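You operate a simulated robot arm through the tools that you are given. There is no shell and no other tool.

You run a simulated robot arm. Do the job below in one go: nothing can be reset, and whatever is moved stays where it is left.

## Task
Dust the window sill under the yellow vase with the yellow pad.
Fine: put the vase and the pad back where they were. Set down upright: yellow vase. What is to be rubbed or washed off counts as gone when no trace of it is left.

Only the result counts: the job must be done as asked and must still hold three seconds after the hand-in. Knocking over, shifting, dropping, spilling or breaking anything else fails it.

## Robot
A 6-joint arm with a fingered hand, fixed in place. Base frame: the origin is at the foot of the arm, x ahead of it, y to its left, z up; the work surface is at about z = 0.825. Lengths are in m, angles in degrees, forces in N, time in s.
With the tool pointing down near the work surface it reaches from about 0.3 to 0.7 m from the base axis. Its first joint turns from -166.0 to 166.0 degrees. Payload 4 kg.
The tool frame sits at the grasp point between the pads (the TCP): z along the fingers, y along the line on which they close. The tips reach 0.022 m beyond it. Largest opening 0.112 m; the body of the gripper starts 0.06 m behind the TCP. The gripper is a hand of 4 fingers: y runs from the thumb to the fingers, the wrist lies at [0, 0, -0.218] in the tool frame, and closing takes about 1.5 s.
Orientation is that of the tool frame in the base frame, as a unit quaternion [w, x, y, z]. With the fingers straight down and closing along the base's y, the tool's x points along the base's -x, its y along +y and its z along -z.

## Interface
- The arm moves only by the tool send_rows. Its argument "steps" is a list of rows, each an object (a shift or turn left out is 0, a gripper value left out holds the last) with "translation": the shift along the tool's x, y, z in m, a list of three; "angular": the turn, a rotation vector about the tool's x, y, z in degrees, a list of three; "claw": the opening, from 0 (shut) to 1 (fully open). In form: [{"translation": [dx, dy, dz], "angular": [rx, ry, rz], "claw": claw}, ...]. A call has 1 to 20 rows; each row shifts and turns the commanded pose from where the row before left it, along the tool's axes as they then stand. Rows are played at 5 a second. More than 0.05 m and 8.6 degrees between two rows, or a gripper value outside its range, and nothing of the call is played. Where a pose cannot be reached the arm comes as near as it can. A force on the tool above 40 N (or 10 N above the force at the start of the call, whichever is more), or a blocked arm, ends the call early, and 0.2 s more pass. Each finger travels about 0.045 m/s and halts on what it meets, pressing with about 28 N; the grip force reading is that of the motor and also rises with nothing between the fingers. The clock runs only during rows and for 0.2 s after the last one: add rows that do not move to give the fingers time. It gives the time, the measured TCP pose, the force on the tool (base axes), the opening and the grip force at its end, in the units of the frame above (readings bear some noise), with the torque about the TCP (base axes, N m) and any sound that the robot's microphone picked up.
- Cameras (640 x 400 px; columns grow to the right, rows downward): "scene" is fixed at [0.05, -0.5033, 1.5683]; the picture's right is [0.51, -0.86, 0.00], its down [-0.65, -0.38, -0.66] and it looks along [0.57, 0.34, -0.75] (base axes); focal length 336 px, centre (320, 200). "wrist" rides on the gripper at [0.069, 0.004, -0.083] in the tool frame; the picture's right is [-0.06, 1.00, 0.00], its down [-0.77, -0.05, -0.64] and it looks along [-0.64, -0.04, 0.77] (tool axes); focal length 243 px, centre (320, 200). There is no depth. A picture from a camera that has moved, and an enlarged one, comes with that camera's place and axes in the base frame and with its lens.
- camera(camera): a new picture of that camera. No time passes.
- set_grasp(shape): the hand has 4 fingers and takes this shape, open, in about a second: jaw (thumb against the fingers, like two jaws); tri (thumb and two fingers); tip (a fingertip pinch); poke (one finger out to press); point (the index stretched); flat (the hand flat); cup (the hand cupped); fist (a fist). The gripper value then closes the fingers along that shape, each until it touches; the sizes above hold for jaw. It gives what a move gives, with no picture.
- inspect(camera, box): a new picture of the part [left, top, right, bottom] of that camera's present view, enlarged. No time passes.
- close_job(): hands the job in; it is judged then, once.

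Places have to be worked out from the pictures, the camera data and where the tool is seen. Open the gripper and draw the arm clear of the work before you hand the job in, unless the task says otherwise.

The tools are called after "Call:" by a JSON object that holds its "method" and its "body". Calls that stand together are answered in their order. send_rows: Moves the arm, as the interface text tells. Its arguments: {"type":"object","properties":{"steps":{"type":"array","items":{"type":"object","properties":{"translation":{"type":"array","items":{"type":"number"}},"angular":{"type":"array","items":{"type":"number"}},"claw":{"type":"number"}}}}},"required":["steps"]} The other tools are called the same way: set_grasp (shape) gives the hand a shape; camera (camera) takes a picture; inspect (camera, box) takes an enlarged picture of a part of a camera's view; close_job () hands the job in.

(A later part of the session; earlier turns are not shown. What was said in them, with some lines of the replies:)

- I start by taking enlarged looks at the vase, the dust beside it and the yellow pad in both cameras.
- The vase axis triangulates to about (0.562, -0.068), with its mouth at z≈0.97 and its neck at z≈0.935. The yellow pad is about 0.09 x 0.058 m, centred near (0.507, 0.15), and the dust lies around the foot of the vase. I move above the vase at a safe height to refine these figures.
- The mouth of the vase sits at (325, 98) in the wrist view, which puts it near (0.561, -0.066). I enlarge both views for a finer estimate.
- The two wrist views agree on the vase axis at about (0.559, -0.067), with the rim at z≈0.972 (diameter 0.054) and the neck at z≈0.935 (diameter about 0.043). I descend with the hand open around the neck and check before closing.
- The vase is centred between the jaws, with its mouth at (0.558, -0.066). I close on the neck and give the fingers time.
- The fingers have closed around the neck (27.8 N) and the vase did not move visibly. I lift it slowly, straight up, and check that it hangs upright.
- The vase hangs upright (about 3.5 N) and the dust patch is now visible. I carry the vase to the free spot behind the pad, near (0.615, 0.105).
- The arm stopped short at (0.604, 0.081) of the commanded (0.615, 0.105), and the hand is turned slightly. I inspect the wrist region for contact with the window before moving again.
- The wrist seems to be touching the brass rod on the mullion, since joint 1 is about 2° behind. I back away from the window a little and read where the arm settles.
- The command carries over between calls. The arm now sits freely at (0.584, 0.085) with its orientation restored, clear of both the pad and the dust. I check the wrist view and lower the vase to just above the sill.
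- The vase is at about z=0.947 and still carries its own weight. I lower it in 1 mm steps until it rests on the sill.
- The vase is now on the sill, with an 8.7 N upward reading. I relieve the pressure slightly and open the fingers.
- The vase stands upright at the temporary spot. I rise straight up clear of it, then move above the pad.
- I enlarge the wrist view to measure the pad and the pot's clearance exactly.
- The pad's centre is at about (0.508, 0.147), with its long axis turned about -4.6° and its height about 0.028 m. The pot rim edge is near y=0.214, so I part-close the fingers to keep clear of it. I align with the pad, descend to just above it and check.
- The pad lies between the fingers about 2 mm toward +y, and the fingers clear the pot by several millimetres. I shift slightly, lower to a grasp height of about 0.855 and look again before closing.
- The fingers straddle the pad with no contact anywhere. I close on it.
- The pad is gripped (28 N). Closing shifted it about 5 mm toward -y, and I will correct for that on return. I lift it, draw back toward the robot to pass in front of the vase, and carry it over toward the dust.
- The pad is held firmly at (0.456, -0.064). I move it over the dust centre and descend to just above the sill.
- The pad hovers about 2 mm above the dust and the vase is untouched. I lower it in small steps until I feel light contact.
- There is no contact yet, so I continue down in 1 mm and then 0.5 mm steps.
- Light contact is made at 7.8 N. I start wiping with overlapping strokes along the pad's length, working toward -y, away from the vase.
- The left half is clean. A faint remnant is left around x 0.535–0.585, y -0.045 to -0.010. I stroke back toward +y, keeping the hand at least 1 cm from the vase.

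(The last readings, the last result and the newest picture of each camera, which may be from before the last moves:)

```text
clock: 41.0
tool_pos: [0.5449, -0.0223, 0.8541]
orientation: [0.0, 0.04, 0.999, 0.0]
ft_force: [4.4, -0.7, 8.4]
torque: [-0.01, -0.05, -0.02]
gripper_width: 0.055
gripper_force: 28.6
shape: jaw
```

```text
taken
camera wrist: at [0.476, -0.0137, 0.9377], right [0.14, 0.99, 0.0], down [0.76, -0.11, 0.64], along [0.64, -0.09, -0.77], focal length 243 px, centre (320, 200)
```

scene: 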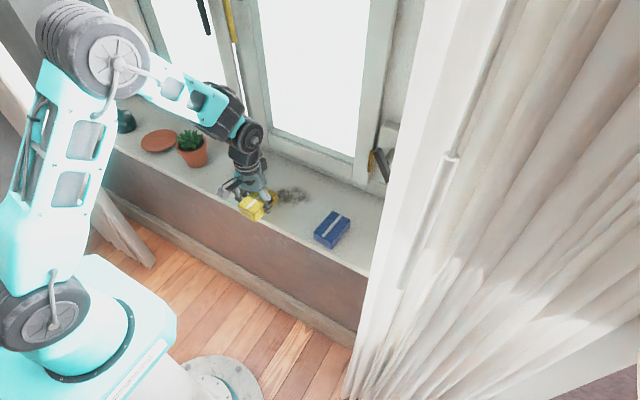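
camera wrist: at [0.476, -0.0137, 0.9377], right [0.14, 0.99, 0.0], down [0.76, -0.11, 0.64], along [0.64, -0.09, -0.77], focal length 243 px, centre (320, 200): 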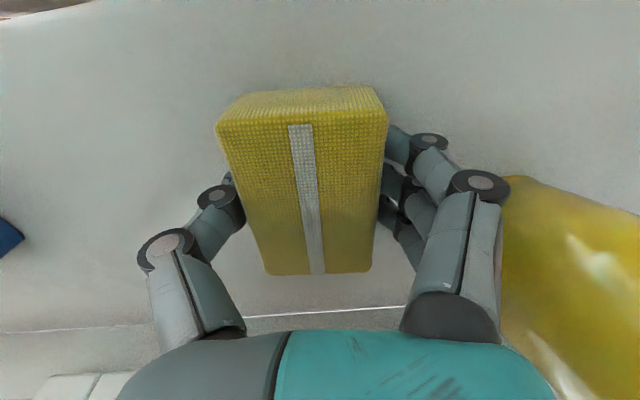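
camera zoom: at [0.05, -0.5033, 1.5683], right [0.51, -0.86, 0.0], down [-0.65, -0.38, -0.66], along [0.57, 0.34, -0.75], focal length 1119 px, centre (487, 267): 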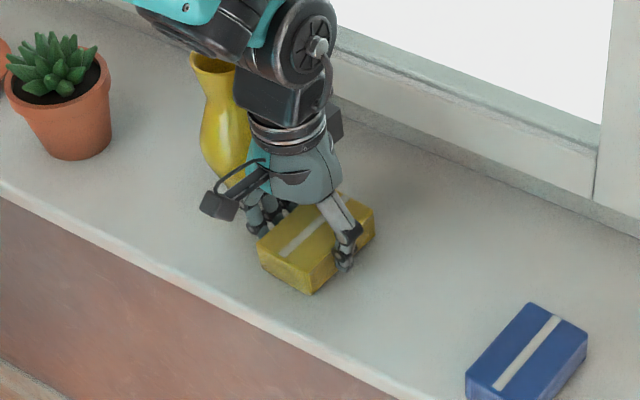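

The patch looks clean in both views. I lift the pad, draw back and inspect the wiped area without the hand in the way.

Call:
{"method": "send_rows", "body": {"steps": [{"translation": [0, 0, -0.005]}, {"translation": [0, 0, -0.015]}, {"translation": [0, 0, -0.02]}, {"translation": [0, 0, -0.02]}, {"translation": [0.022, -0.0018, 0]}, {"translation": [0.022, -0.0018, 0]}, {"translation": [0.022, -0.0018, 0]}, {"translation": [0.022, -0.0018, 0]}, {"translation": [0, 0, 0]}, {"translation": [0, 0, 0]}]}}

Call:
{"method": "inspect", "body": {"camera": "scene", "box": [240, 150, 340, 230]}}

Call:
{"method": "inspect", "body": {"camera": "scene", "box": [190, 120, 350, 240]}}

Call:
{"method": "camera", "body": {"camera": "wrist"}}

```text
clock: 43.2
tool_pos: [0.4551, -0.0239, 0.9127]
orientation: [0.0, 0.041, 0.999, 0.0]
ft_force: [-0.6, -0.1, -1.1]
torque: [0.01, 0.02, -0.01]
gripper_width: 0.0553
gripper_force: 28.6
shape: jaw
```

```text
5.00 times, centred on (290, 190) of scene
camera zoom: at [0.05, -0.5033, 1.5683], right [0.51, -0.86, 0.0], down [-0.65, -0.38, -0.66], along [0.57, 0.34, -0.75], focal length 1679 px, centre (470, 250)
```

zoom: 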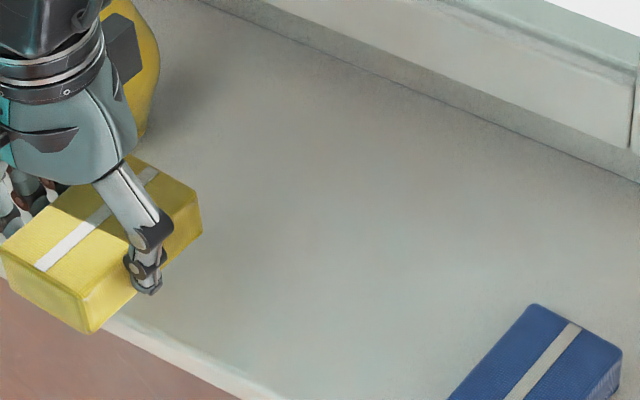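

```text
3.33 times, centred on (270, 180) of scene
camera zoom: at [0.05, -0.5033, 1.5683], right [0.51, -0.86, 0.0], down [-0.65, -0.38, -0.66], along [0.57, 0.34, -0.75], focal length 1119 px, centre (487, 267)
```

zoom: 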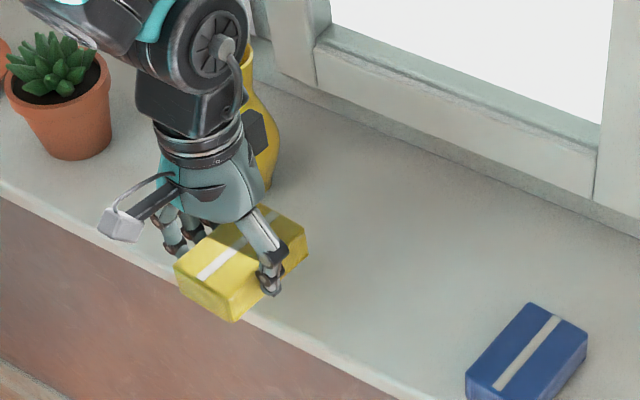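

```text
taken
camera wrist: at [0.3867, -0.0143, 0.9969], right [0.14, 0.99, 0.0], down [0.76, -0.11, 0.64], along [0.64, -0.09, -0.77], focal length 243 px, centre (320, 200)
```

wrist: 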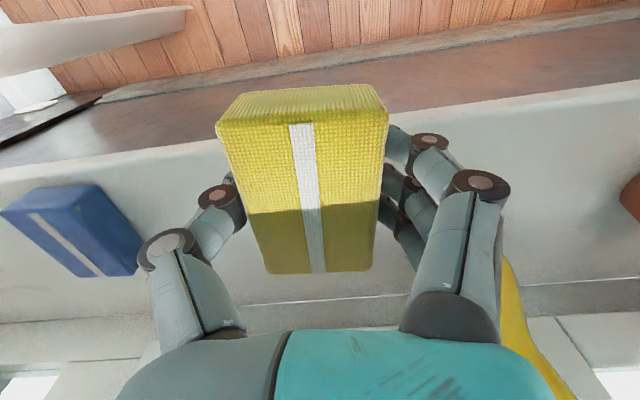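

All of the visible area is clean. Part of it is still hidden under the pad, so I move along the front toward the pad's home and inspect again before setting the pad down.

Call:
{"method": "send_rows", "body": {"steps": [{"translation": [0.001, 0.012, 0]}, {"translation": [0.002, 0.024, 0]}, {"translation": [0.002, 0.025, 0]}, {"translation": [0.002, 0.025, 0]}, {"translation": [0.002, 0.025, 0]}, {"translation": [0.002, 0.025, 0]}, {"translation": [0.002, 0.024, 0]}, {"translation": [0.0009, 0.0128, 0]}, {"translation": [0, 0, 0]}, {"translation": [0, 0, 0]}]}}

Call:
{"method": "inspect", "body": {"camera": "scene", "box": [230, 150, 330, 230]}}

Call:
{"method": "inspect", "body": {"camera": "scene", "box": [160, 110, 340, 240]}}

Call:
{"method": "camera", "body": {"camera": "wrist"}}

```text
clock: 45.4
tool_pos: [0.4553, 0.1503, 0.9142]
orientation: [0.0, 0.04, 0.999, 0.0]
ft_force: [0.0, 0.0, -0.1]
torque: [0.03, 0.01, 0.02]
gripper_width: 0.0553
gripper_force: 28.1
shape: jaw
```

```text
5.00 times, centred on (280, 190) of scene
camera zoom: at [0.05, -0.5033, 1.5683], right [0.51, -0.86, 0.0], down [-0.65, -0.38, -0.66], along [0.57, 0.34, -0.75], focal length 1679 px, centre (520, 250)
```

zoom: 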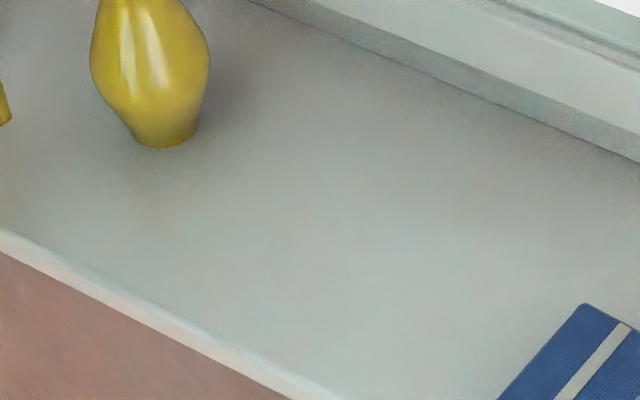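

```text
3.08 times, centred on (250, 175) of scene
camera zoom: at [0.05, -0.5033, 1.5683], right [0.51, -0.86, 0.0], down [-0.65, -0.38, -0.66], along [0.57, 0.34, -0.75], focal length 1033 px, centre (535, 277)
```

zoom: 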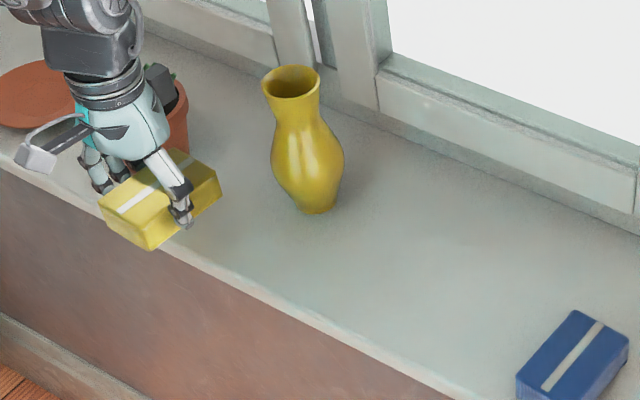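

```text
taken
camera wrist: at [0.3862, 0.1591, 0.9975], right [0.14, 0.99, 0.0], down [0.76, -0.11, 0.64], along [0.64, -0.09, -0.77], focal length 243 px, centre (320, 200)
```

wrist: 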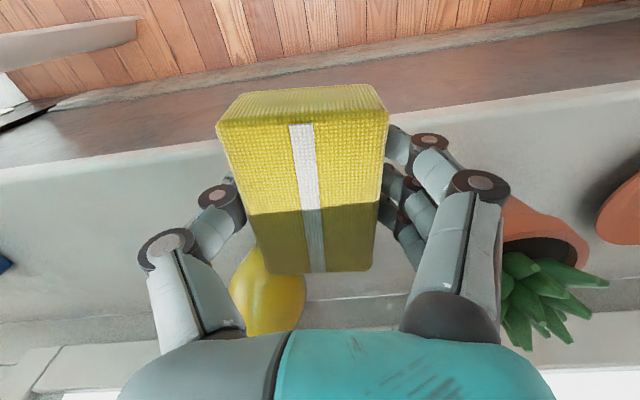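

The sill looks clean. I take one tighter look at the former dust spot for faint traces before putting the pad away.

Call:
{"method": "inspect", "body": {"camera": "scene", "box": [262, 174, 322, 212]}}

```text
10.53 times, centred on (292, 193) of scene
camera zoom: at [0.05, -0.5033, 1.5683], right [0.51, -0.86, 0.0], down [-0.65, -0.38, -0.66], along [0.57, 0.34, -0.75], focal length 3534 px, centre (615, 274)
```

zoom: 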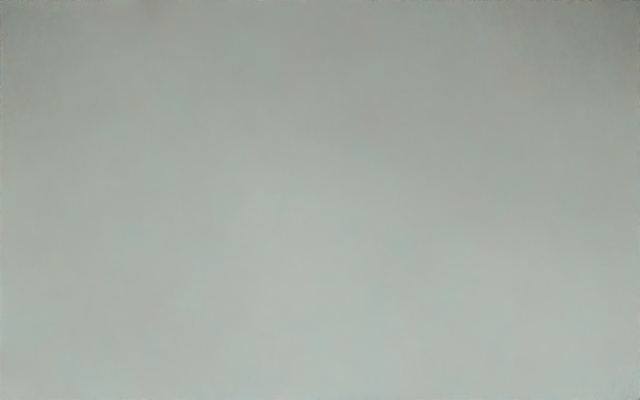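

No trace is visible even at 10x. I now bring the pad over its home spot, staying clear of the pot, and lower it to just above the sill.

Call:
{"method": "send_rows", "body": {"steps": [{"translation": [-0.016, 0.0013, 0]}, {"translation": [-0.016, 0.0013, 0]}, {"translation": [-0.0153, 0.0012, 0]}, {"translation": [0, 0, 0.012]}, {"translation": [0, 0, 0.015]}, {"translation": [0, 0, 0.015]}, {"translation": [0, 0, 0.01]}, {"translation": [0, 0, 0.005]}, {"translation": [0, 0, 0]}, {"translation": [0, 0, 0]}]}}

Call:
{"method": "camera", "body": {"camera": "wrist"}}

Call:
{"method": "inspect", "body": {"camera": "scene", "box": [165, 110, 265, 200]}}

```text
clock: 47.6
tool_pos: [0.5031, 0.1502, 0.8553]
orientation: [0.0, 0.04, 0.999, 0.0]
ft_force: [0.0, 0.0, -0.5]
torque: [-0.03, 0.03, -0.04]
gripper_width: 0.0555
gripper_force: 28.1
shape: jaw
```

```text
taken
camera wrist: at [0.4337, 0.1586, 0.9399], right [0.14, 0.99, 0.0], down [0.76, -0.11, 0.64], along [0.64, -0.09, -0.77], focal length 243 px, centre (320, 200)
```

wrist: 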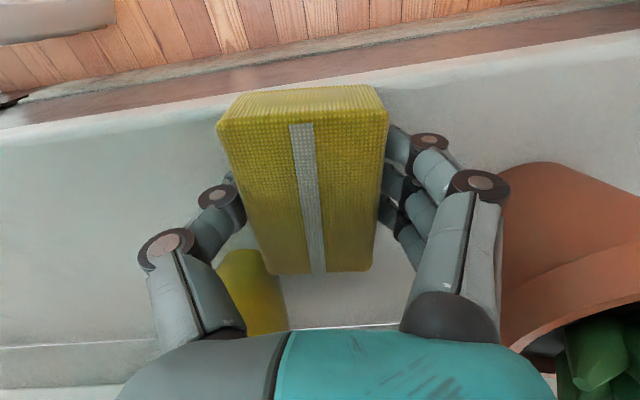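

```text
4.44 times, centred on (215, 155) of scene
camera zoom: at [0.05, -0.5033, 1.5683], right [0.51, -0.86, 0.0], down [-0.65, -0.38, -0.66], along [0.57, 0.34, -0.75], focal length 1492 px, centre (787, 400)
```

zoom: 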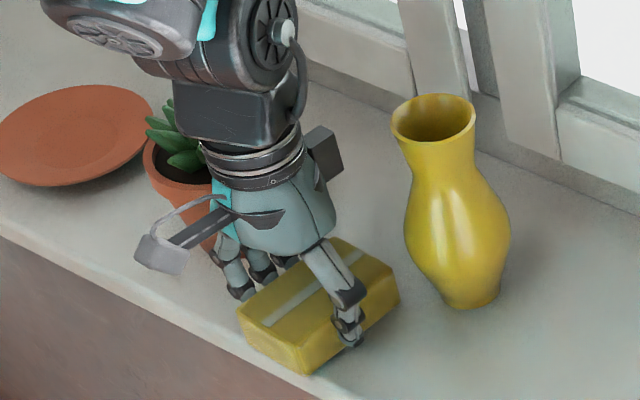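

In the scene view the pad is within about 2–3 mm of its original position. I lower it the last 2 mm until it touches.

Call:
{"method": "send_rows", "body": {"steps": [{"translation": [0, 0, 0.001]}, {"translation": [0, 0, 0.001]}, {"translation": [0, 0, 0]}]}}

```text
clock: 48.4
tool_pos: [0.5019, 0.1507, 0.8543]
orientation: [0.0, 0.04, 0.999, 0.0]
ft_force: [0.4, -0.3, 0.5]
torque: [0.07, -0.02, 0.0]
gripper_width: 0.0553
gripper_force: 28.4
shape: jaw
```

The pad is about touching the sill. I open only a little, so that the fingers stay clear of the pot, and look.

Call:
{"method": "send_rows", "body": {"steps": [{"claw": 0.52}, {"claw": 0.56}, {"claw": 0.6}, {"claw": 0.62}, {"claw": 0.62}, {"claw": 0.62}]}}

Call:
{"method": "camera", "body": {"camera": "wrist"}}

Call:
{"method": "inspect", "body": {"camera": "scene", "box": [165, 110, 265, 200]}}

```text
clock: 49.8
tool_pos: [0.5027, 0.1512, 0.8536]
orientation: [0.0, 0.04, 0.999, 0.0]
ft_force: [-0.7, -0.2, -0.7]
torque: [0.0, 0.03, 0.02]
gripper_width: 0.0689
gripper_force: 0.1
shape: jaw
```

```text
taken
camera wrist: at [0.4337, 0.1589, 0.9382], right [0.14, 0.99, 0.0], down [0.76, -0.11, 0.64], along [0.64, -0.09, -0.77], focal length 243 px, centre (320, 200)
```

wrist: 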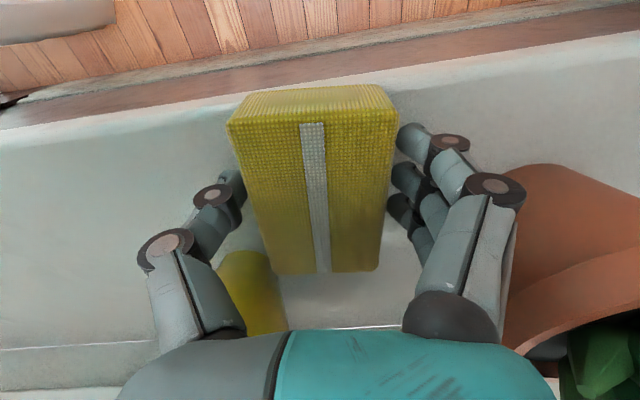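

```text
4.44 times, centred on (215, 155) of scene
camera zoom: at [0.05, -0.5033, 1.5683], right [0.51, -0.86, 0.0], down [-0.65, -0.38, -0.66], along [0.57, 0.34, -0.75], focal length 1492 px, centre (787, 400)
```

zoom: 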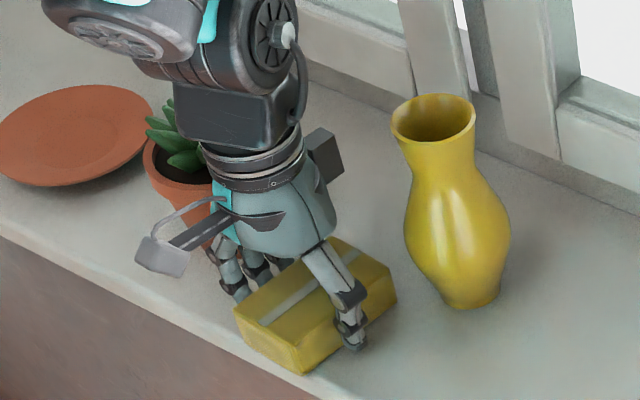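

The pad is released within about 1 mm of its original place, and nothing is touching the pot. I centre the hand slightly and rise straight up.

Call:
{"method": "send_rows", "body": {"steps": [{"translation": [0, -0.0015, 0], "claw": 0.65}, {"translation": [0, 0, 0]}, {"translation": [0, 0, -0.006]}, {"translation": [0, 0, -0.01]}, {"translation": [0, 0, -0.015]}, {"translation": [0, 0, -0.02]}, {"translation": [0, 0, -0.025]}, {"translation": [0, 0, -0.03]}, {"translation": [0, 0, -0.03]}, {"translation": [0, 0, -0.03]}, {"translation": [0, 0, -0.03]}, {"translation": [0, 0, -0.02]}, {"translation": [0, 0, 0]}, {"translation": [0, 0, 0]}]}}

Call:
{"method": "inspect", "body": {"camera": "scene", "box": [165, 120, 265, 200]}}

Call:
{"method": "camera", "body": {"camera": "wrist"}}

```text
clock: 52.8
tool_pos: [0.5022, 0.1479, 1.071]
orientation: [0.0, 0.04, 0.999, 0.0]
ft_force: [-0.4, 0.0, 0.3]
torque: [0.02, -0.02, 0.0]
gripper_width: 0.0722
gripper_force: 0.1
shape: jaw
```

```text
5.00 times, centred on (215, 160) of scene
camera zoom: at [0.05, -0.5033, 1.5683], right [0.51, -0.86, 0.0], down [-0.65, -0.38, -0.66], along [0.57, 0.34, -0.75], focal length 1679 px, centre (845, 400)
```

zoom: 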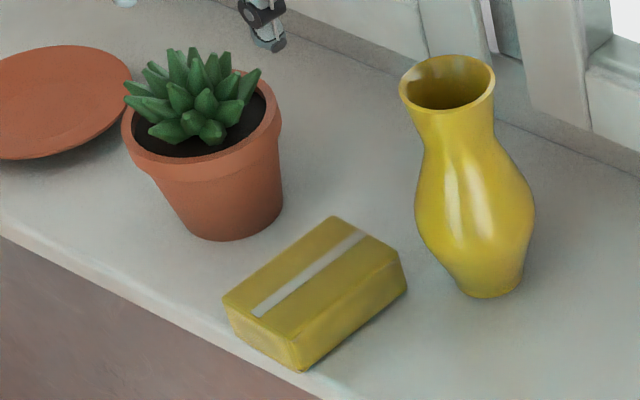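

```text
taken
camera wrist: at [0.4335, 0.1577, 1.155], right [0.14, 0.99, 0.0], down [0.76, -0.11, 0.64], along [0.64, -0.09, -0.77], focal length 243 px, centre (320, 200)
```

wrist: 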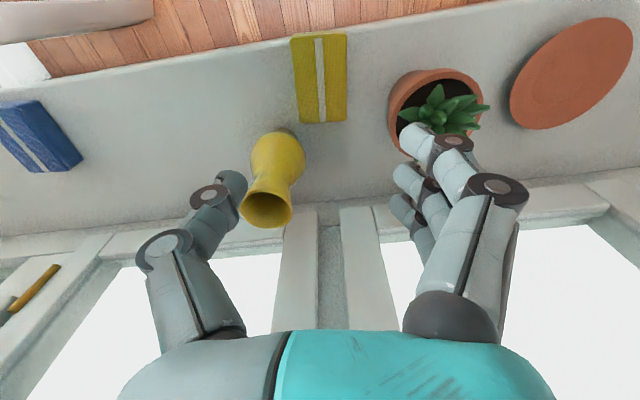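

The pad matches its original outline to within about a pixel. I zoom into the dust area with the wrist camera for a closer check.

Call:
{"method": "inspect", "body": {"camera": "wrist", "box": [80, 70, 260, 190]}}

```text
3.33 times, centred on (170, 130) of wrist
camera zoom: at [0.4335, 0.1577, 1.155], right [0.14, 0.99, 0.0], down [0.76, -0.11, 0.64], along [0.64, -0.09, -0.77], focal length 809 px, centre (820, 433)
```

zoom: 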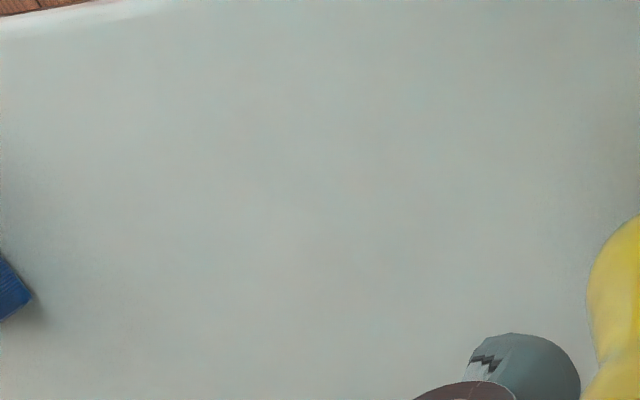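

The area is clean. Next I straighten the hand's yaw, open it fully and go above the vase.

Call:
{"method": "send_rows", "body": {"steps": [{"angular": [0, 0, -4.6], "claw": 1.0}, {"translation": [-0.0169, -0.0135, 0]}, {"translation": [-0.0169, -0.0135, 0]}, {"translation": [-0.0169, -0.0135, 0]}, {"translation": [-0.0169, -0.0135, 0]}, {"translation": [-0.017, -0.0133, 0]}, {"translation": [0, 0, 0]}, {"translation": [0, 0, 0]}]}}

Call:
{"method": "camera", "body": {"camera": "wrist"}}

Call:
{"method": "inspect", "body": {"camera": "wrist", "box": [220, 10, 420, 150]}}

```text
clock: 54.6
tool_pos: [0.5865, 0.0803, 1.0711]
orientation: [0.0, -0.001, 1.0, 0.0]
ft_force: [0.5, -0.7, 0.4]
torque: [0.01, 0.01, 0.0]
gripper_width: 0.112
gripper_force: 0.1
shape: jaw
```

```text
taken
camera wrist: at [0.5174, 0.0841, 1.1557], right [0.06, 1.0, 0.0], down [0.77, -0.05, 0.64], along [0.64, -0.04, -0.77], focal length 243 px, centre (320, 200)
```

wrist: 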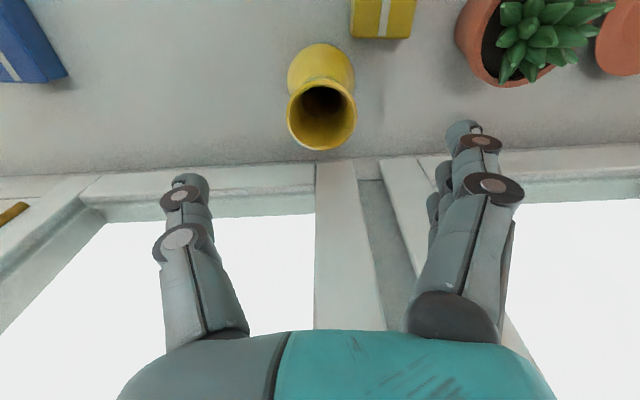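

```text
2.86 times, centred on (320, 80) of wrist
camera zoom: at [0.5174, 0.0841, 1.1557], right [0.06, 1.0, 0.0], down [0.77, -0.05, 0.64], along [0.64, -0.04, -0.77], focal length 693 px, centre (320, 543)
```

zoom: 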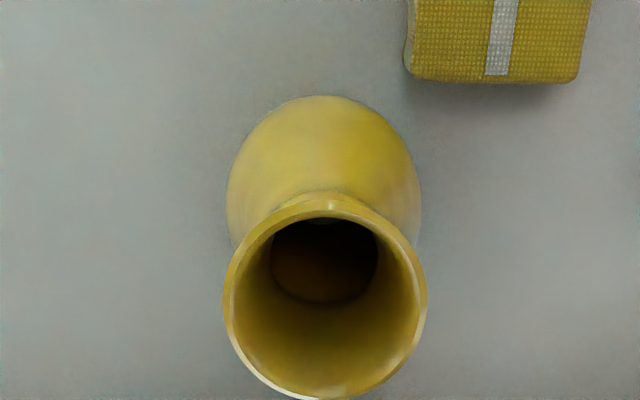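

The vase is at (0.585, 0.081), centred under the hand. I descend to the same neck grasp height as before (0.946) and check.

Call:
{"method": "send_rows", "body": {"steps": [{"translation": [0.001, 0, 0.015]}, {"translation": [0, 0, 0.02]}, {"translation": [0, 0, 0.02]}, {"translation": [0, 0, 0.02]}, {"translation": [0, 0, 0.02]}, {"translation": [0, 0, 0.015]}, {"translation": [0, 0, 0.0152]}, {"translation": [0, 0, 0]}, {"translation": [0, 0, 0]}]}}

Call:
{"method": "camera", "body": {"camera": "wrist"}}

```text
clock: 56.6
tool_pos: [0.5858, 0.0801, 0.9455]
orientation: [0.0, -0.001, 1.0, -0.001]
ft_force: [0.1, -1.0, 0.7]
torque: [0.02, 0.02, -0.01]
gripper_width: 0.1119
gripper_force: 0.0
shape: jaw
```

```text
taken
camera wrist: at [0.5168, 0.0834, 1.0295], right [0.06, 1.0, 0.0], down [0.77, -0.05, 0.64], along [0.64, -0.04, -0.77], focal length 243 px, centre (320, 200)
```

wrist: 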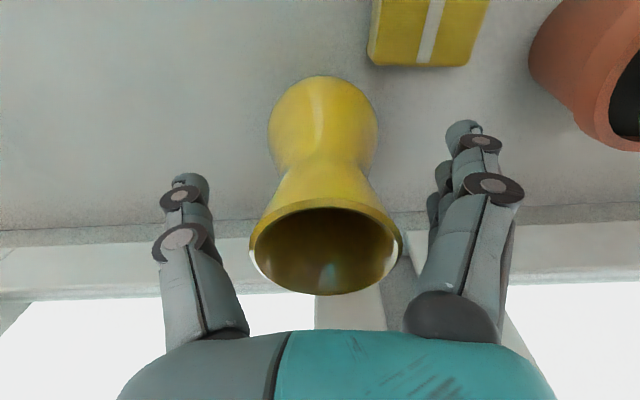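

The vase is again centred in the open hand. I close on the neck as before.

Call:
{"method": "send_rows", "body": {"steps": [{"claw": 0.5}, {"claw": 0.4}, {"claw": 0.3}, {"claw": 0.2}, {"claw": 0.1}, {"claw": 0.0}, {"claw": 0.0}, {"claw": 0.0}, {"claw": 0.0}, {"claw": 0.0}]}}

Call:
{"method": "camera", "body": {"camera": "wrist"}}

```text
clock: 58.8
tool_pos: [0.5862, 0.0815, 0.946]
orientation: [0.0, -0.001, 1.0, 0.0]
ft_force: [-0.7, 1.3, 1.4]
torque: [0.14, 0.02, 0.02]
gripper_width: 0.0311
gripper_force: 28.5
shape: jaw
```

```text
taken
camera wrist: at [0.5168, 0.0835, 1.0297], right [0.06, 1.0, 0.0], down [0.77, -0.05, 0.64], along [0.64, -0.04, -0.77], focal length 243 px, centre (320, 200)
```

wrist: 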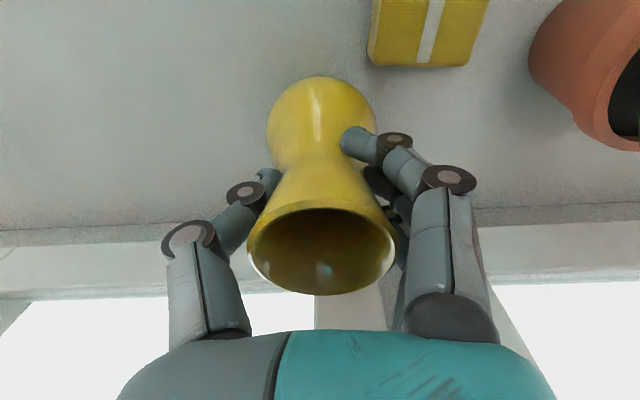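

The grasp is the same as before (28.5 N, width 0.031). I lift the vase, carry it back to its original spot and stop above the sill.

Call:
{"method": "send_rows", "body": {"steps": [{"translation": [0, 0, -0.004]}, {"translation": [0, 0, -0.006]}, {"translation": [0, 0, -0.01]}, {"translation": [0, 0, -0.015]}, {"translation": [0, 0, -0.015]}, {"translation": [0, 0, -0.01]}, {"translation": [0.002, -0.0087, 0]}, {"translation": [0.003, -0.016, 0]}, {"translation": [0.004, -0.02, 0]}, {"translation": [0.004, -0.02, 0]}, {"translation": [0.004, -0.02, 0]}, {"translation": [0.004, -0.02, 0]}, {"translation": [0.003, -0.018, 0]}, {"translation": [0.002, -0.014, 0]}, {"translation": [0.001, -0.009, 0]}, {"translation": [0, 0, 0]}, {"translation": [0, 0, 0]}]}}

Call:
{"method": "camera", "body": {"camera": "wrist"}}

Call:
{"method": "camera", "body": {"camera": "scene"}}

```text
clock: 62.4
tool_pos: [0.5592, -0.065, 1.0059]
orientation: [-0.001, 0.0, 1.0, 0.0]
ft_force: [-0.4, 0.3, -2.7]
torque: [-0.02, 0.0, 0.04]
gripper_width: 0.0306
gripper_force: 28.2
shape: jaw
```

```text
taken
camera wrist: at [0.4895, -0.0619, 1.09], right [0.06, 1.0, 0.0], down [0.77, -0.05, 0.64], along [0.64, -0.04, -0.77], focal length 243 px, centre (320, 200)
```

wrist: 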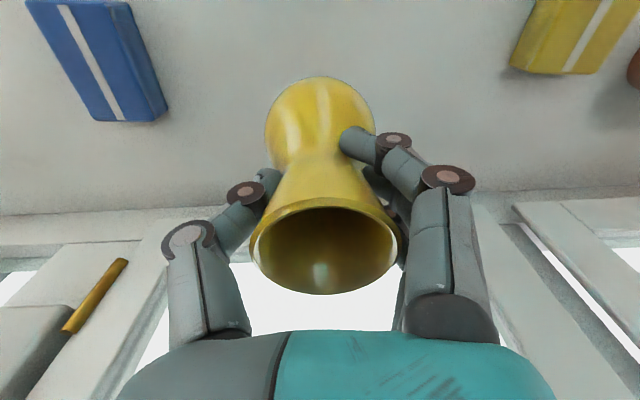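

```text
taken
```

scene: 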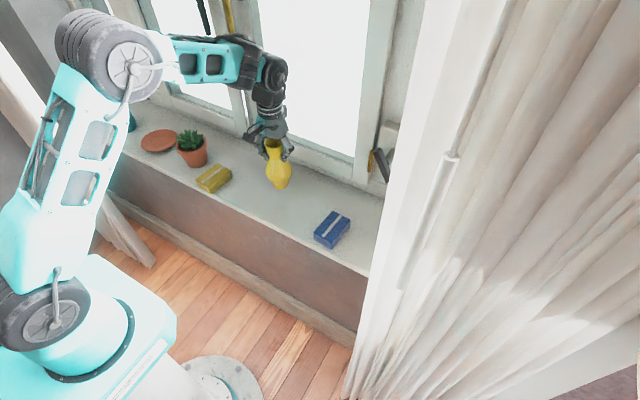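

The vase hangs upright above its original spot, and the sill beneath is clean. I lower it to just above the surface.

Call:
{"method": "send_rows", "body": {"steps": [{"translation": [0, 0, 0.008]}, {"translation": [0, 0, 0.012]}, {"translation": [0, 0, 0.012]}, {"translation": [0, 0, 0.012]}, {"translation": [0, 0, 0.008]}, {"translation": [0, 0, 0.004]}, {"translation": [0, 0, 0.002]}, {"translation": [0, 0, 0.001]}, {"translation": [0, 0, 0]}]}}

Call:
{"method": "camera", "body": {"camera": "wrist"}}

Call:
{"method": "inspect", "body": {"camera": "scene", "box": [235, 135, 335, 215]}}

```text
clock: 64.4
tool_pos: [0.5589, -0.0654, 0.9477]
orientation: [0.0, 0.0, 1.0, 0.001]
ft_force: [0.3, 0.6, -2.8]
torque: [-0.02, 0.01, 0.01]
gripper_width: 0.0308
gripper_force: 28.1
shape: jaw
```

```text
taken
camera wrist: at [0.4895, -0.0621, 1.0305], right [0.06, 1.0, 0.0], down [0.77, -0.05, 0.64], along [0.64, -0.04, -0.77], focal length 243 px, centre (320, 200)
```

wrist: 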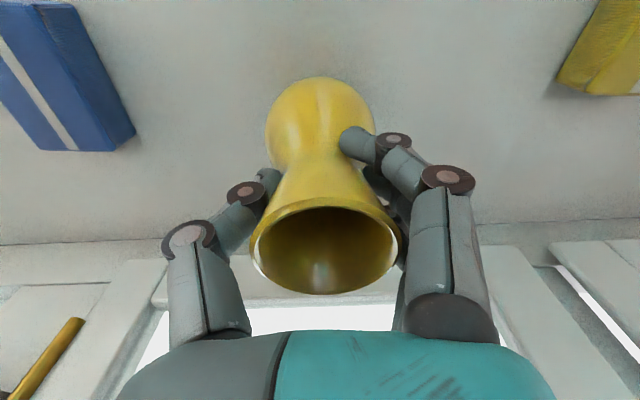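

```text
5.00 times, centred on (285, 175) of scene
camera zoom: at [0.05, -0.5033, 1.5683], right [0.51, -0.86, 0.0], down [-0.65, -0.38, -0.66], along [0.57, 0.34, -0.75], focal length 1679 px, centre (495, 325)
```

zoom: 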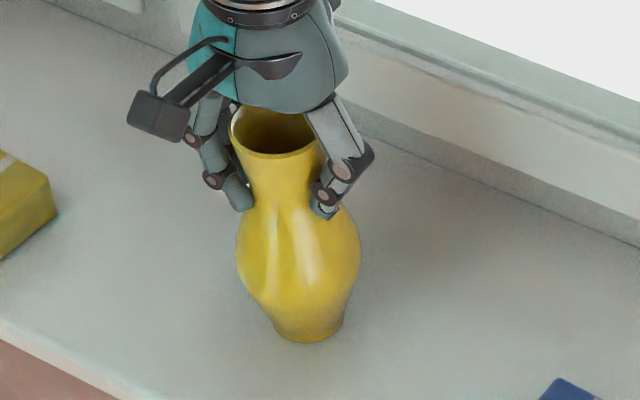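

The vase outline nearly matches its starting picture. I lower the last 1–2 mm to contact.

Call:
{"method": "send_rows", "body": {"steps": [{"translation": [0, 0, 0.0005]}, {"translation": [0, 0, 0.0005]}, {"translation": [0, 0, 0]}]}}

```text
clock: 65.2
tool_pos: [0.5585, -0.0651, 0.9455]
orientation: [0.0, 0.0, 1.0, -0.001]
ft_force: [0.4, 0.0, 6.6]
torque: [0.16, 0.01, -0.01]
gripper_width: 0.0308
gripper_force: 28.3
shape: jaw
```

It is in contact at 6.6 N. I ease the pressure a little and open the fingers gradually.

Call:
{"method": "send_rows", "body": {"steps": [{"translation": [0, 0, -0.0005]}, {"claw": 0.32}, {"claw": 0.38}, {"claw": 0.46}, {"claw": 0.6}, {"claw": 0.8}, {"claw": 1.0}, {"claw": 1.0}, {"claw": 1.0}, {"claw": 1.0}, {"claw": 1.0}, {"claw": 1.0}]}}

Call:
{"method": "camera", "body": {"camera": "wrist"}}

Call:
{"method": "inspect", "body": {"camera": "scene", "box": [235, 135, 335, 215]}}

```text
clock: 67.8
tool_pos: [0.5601, -0.0656, 0.9462]
orientation: [-0.001, 0.0, 1.0, 0.001]
ft_force: [-0.7, -0.5, 0.9]
torque: [0.02, -0.02, 0.02]
gripper_width: 0.1119
gripper_force: 0.0
shape: jaw
```

```text
taken
camera wrist: at [0.4893, -0.0614, 1.0303], right [0.06, 1.0, 0.0], down [0.77, -0.05, 0.64], along [0.64, -0.04, -0.77], focal length 243 px, centre (320, 200)
```

wrist: 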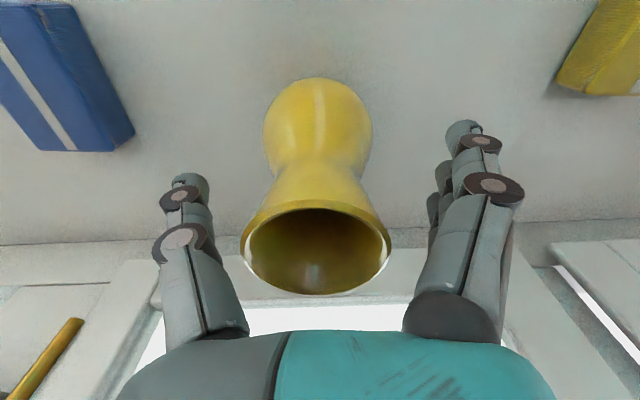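

```text
5.00 times, centred on (285, 175) of scene
camera zoom: at [0.05, -0.5033, 1.5683], right [0.51, -0.86, 0.0], down [-0.65, -0.38, -0.66], along [0.57, 0.34, -0.75], focal length 1679 px, centre (495, 325)
```

zoom: 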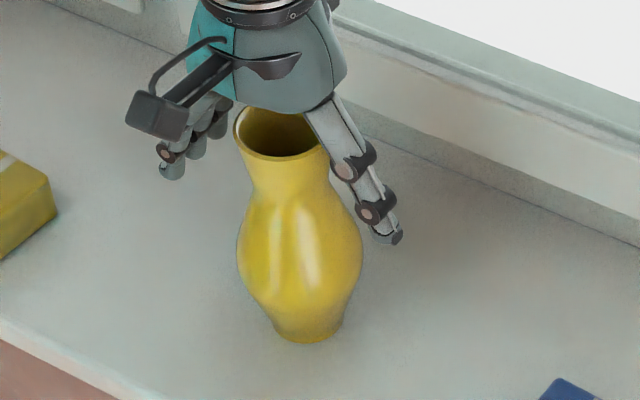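

The vase stands upright within about 2 mm of its original place. I rise straight up clear of it and withdraw toward the starting pose.

Call:
{"method": "send_rows", "body": {"steps": [{"translation": [0, 0, -0.01]}, {"translation": [0, 0, -0.02]}, {"translation": [0, 0, -0.025]}, {"translation": [0, 0, -0.025]}, {"translation": [0, 0, -0.03]}, {"translation": [0, 0, -0.03]}, {"translation": [0, 0, -0.03]}, {"translation": [0, 0, -0.02]}, {"translation": [0.02, 0.015, 0]}, {"translation": [0.02, 0.015, 0]}, {"translation": [0.02, 0.015, 0]}, {"translation": [0.02, 0.015, 0]}, {"translation": [0.01, 0.01, 0]}, {"translation": [0, 0, 0]}, {"translation": [0, 0, 0]}]}}

Call:
{"method": "camera", "body": {"camera": "scene"}}

Call:
{"method": "inspect", "body": {"camera": "scene", "box": [160, 120, 360, 260]}}

Call:
{"method": "inspect", "body": {"camera": "wrist", "box": [220, 30, 480, 210]}}

```text
clock: 71.0
tool_pos: [0.4664, 0.0052, 1.1361]
orientation: [0.0, 0.001, 1.0, 0.0]
ft_force: [0.1, 0.1, -0.5]
torque: [0.01, -0.01, 0.0]
gripper_width: 0.1121
gripper_force: 0.1
shape: jaw
```

```text
taken
```

scene: 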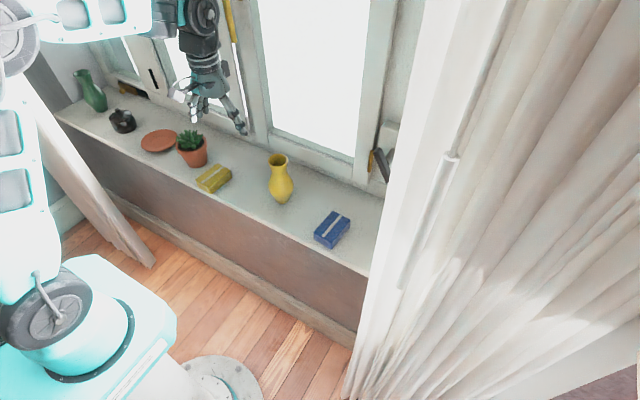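

```text
2.86 times, centred on (260, 190) of scene
camera zoom: at [0.05, -0.5033, 1.5683], right [0.51, -0.86, 0.0], down [-0.65, -0.38, -0.66], along [0.57, 0.34, -0.75], focal length 959 px, centre (491, 229)
```

zoom: 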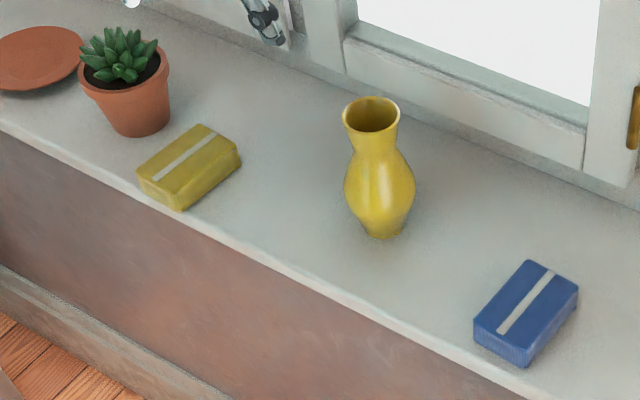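

```text
2.22 times, centred on (350, 120) of wrist
camera zoom: at [0.399, 0.0084, 1.2206], right [0.06, 1.0, 0.0], down [0.77, -0.05, 0.64], along [0.64, -0.04, -0.77], focal length 539 px, centre (253, 378)
```

zoom: 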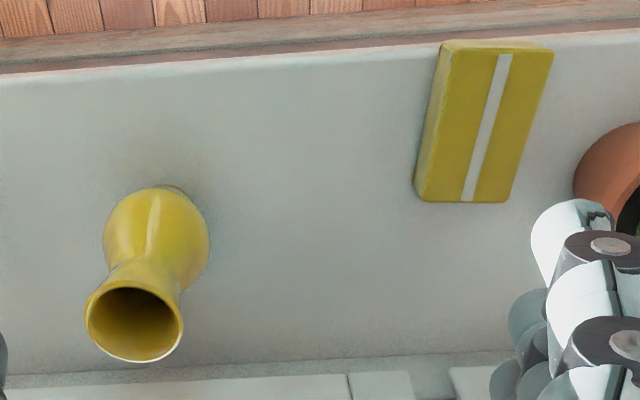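

Everything is back in place. I take one last close look around the vase foot, to make sure the faint shading there is only its contact shadow.

Call:
{"method": "inspect", "body": {"camera": "wrist", "box": [230, 70, 350, 150]}}

Call:
{"method": "inspect", "body": {"camera": "scene", "box": [250, 170, 330, 220]}}

```text
5.00 times, centred on (290, 110) of wrist
camera zoom: at [0.399, 0.0084, 1.2206], right [0.06, 1.0, 0.0], down [0.77, -0.05, 0.64], along [0.64, -0.04, -0.77], focal length 1213 px, centre (470, 650)
```

zoom: 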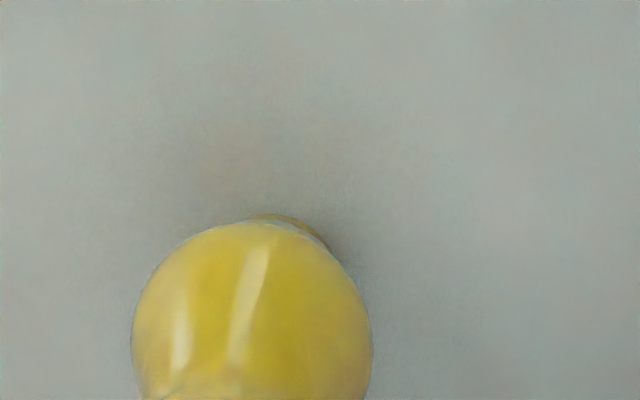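

```text
8.00 times, centred on (290, 195) of scene
camera zoom: at [0.05, -0.5033, 1.5683], right [0.51, -0.86, 0.0], down [-0.65, -0.38, -0.66], along [0.57, 0.34, -0.75], focal length 2686 px, centre (560, 240)
```

zoom: 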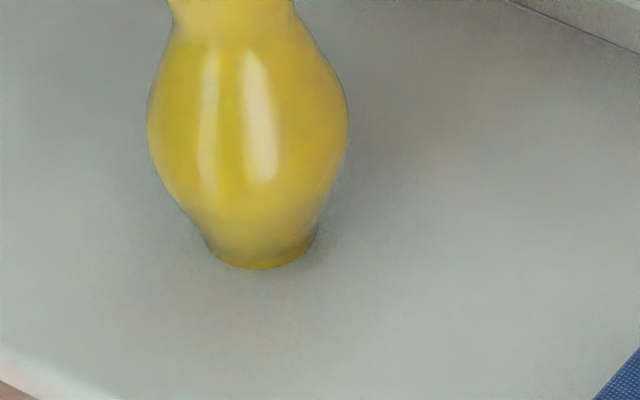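

The shading is only the vase's smooth soft shadow, as it was at the temporary spot, and no dust texture remains. The vase and pad are back in place, the gripper is open and the arm is clear, so I hand in the job.

Call:
{"method": "close_job", "body": {}}

```text
The job is handed in.
```

I dusted the sill under the yellow vase with the yellow pad and handed the job in. Close-up pictures from both cameras show no trace of dust.

- **Vase:** it stands upright about 2 mm from where it was.
- **Pad:** it is back within about 1 mm of its original place.
- **Other objects:** none of them look moved or knocked over in the last pictures.
- **Window contact:** while I was moving the vase aside, the arm stopped short. Its wrist was probably touching the brass rod on the window frame. I backed off at once and used a spot farther from the window. The vase stayed in the grip.
- **Arm:** the hand is open and clear of the sill.
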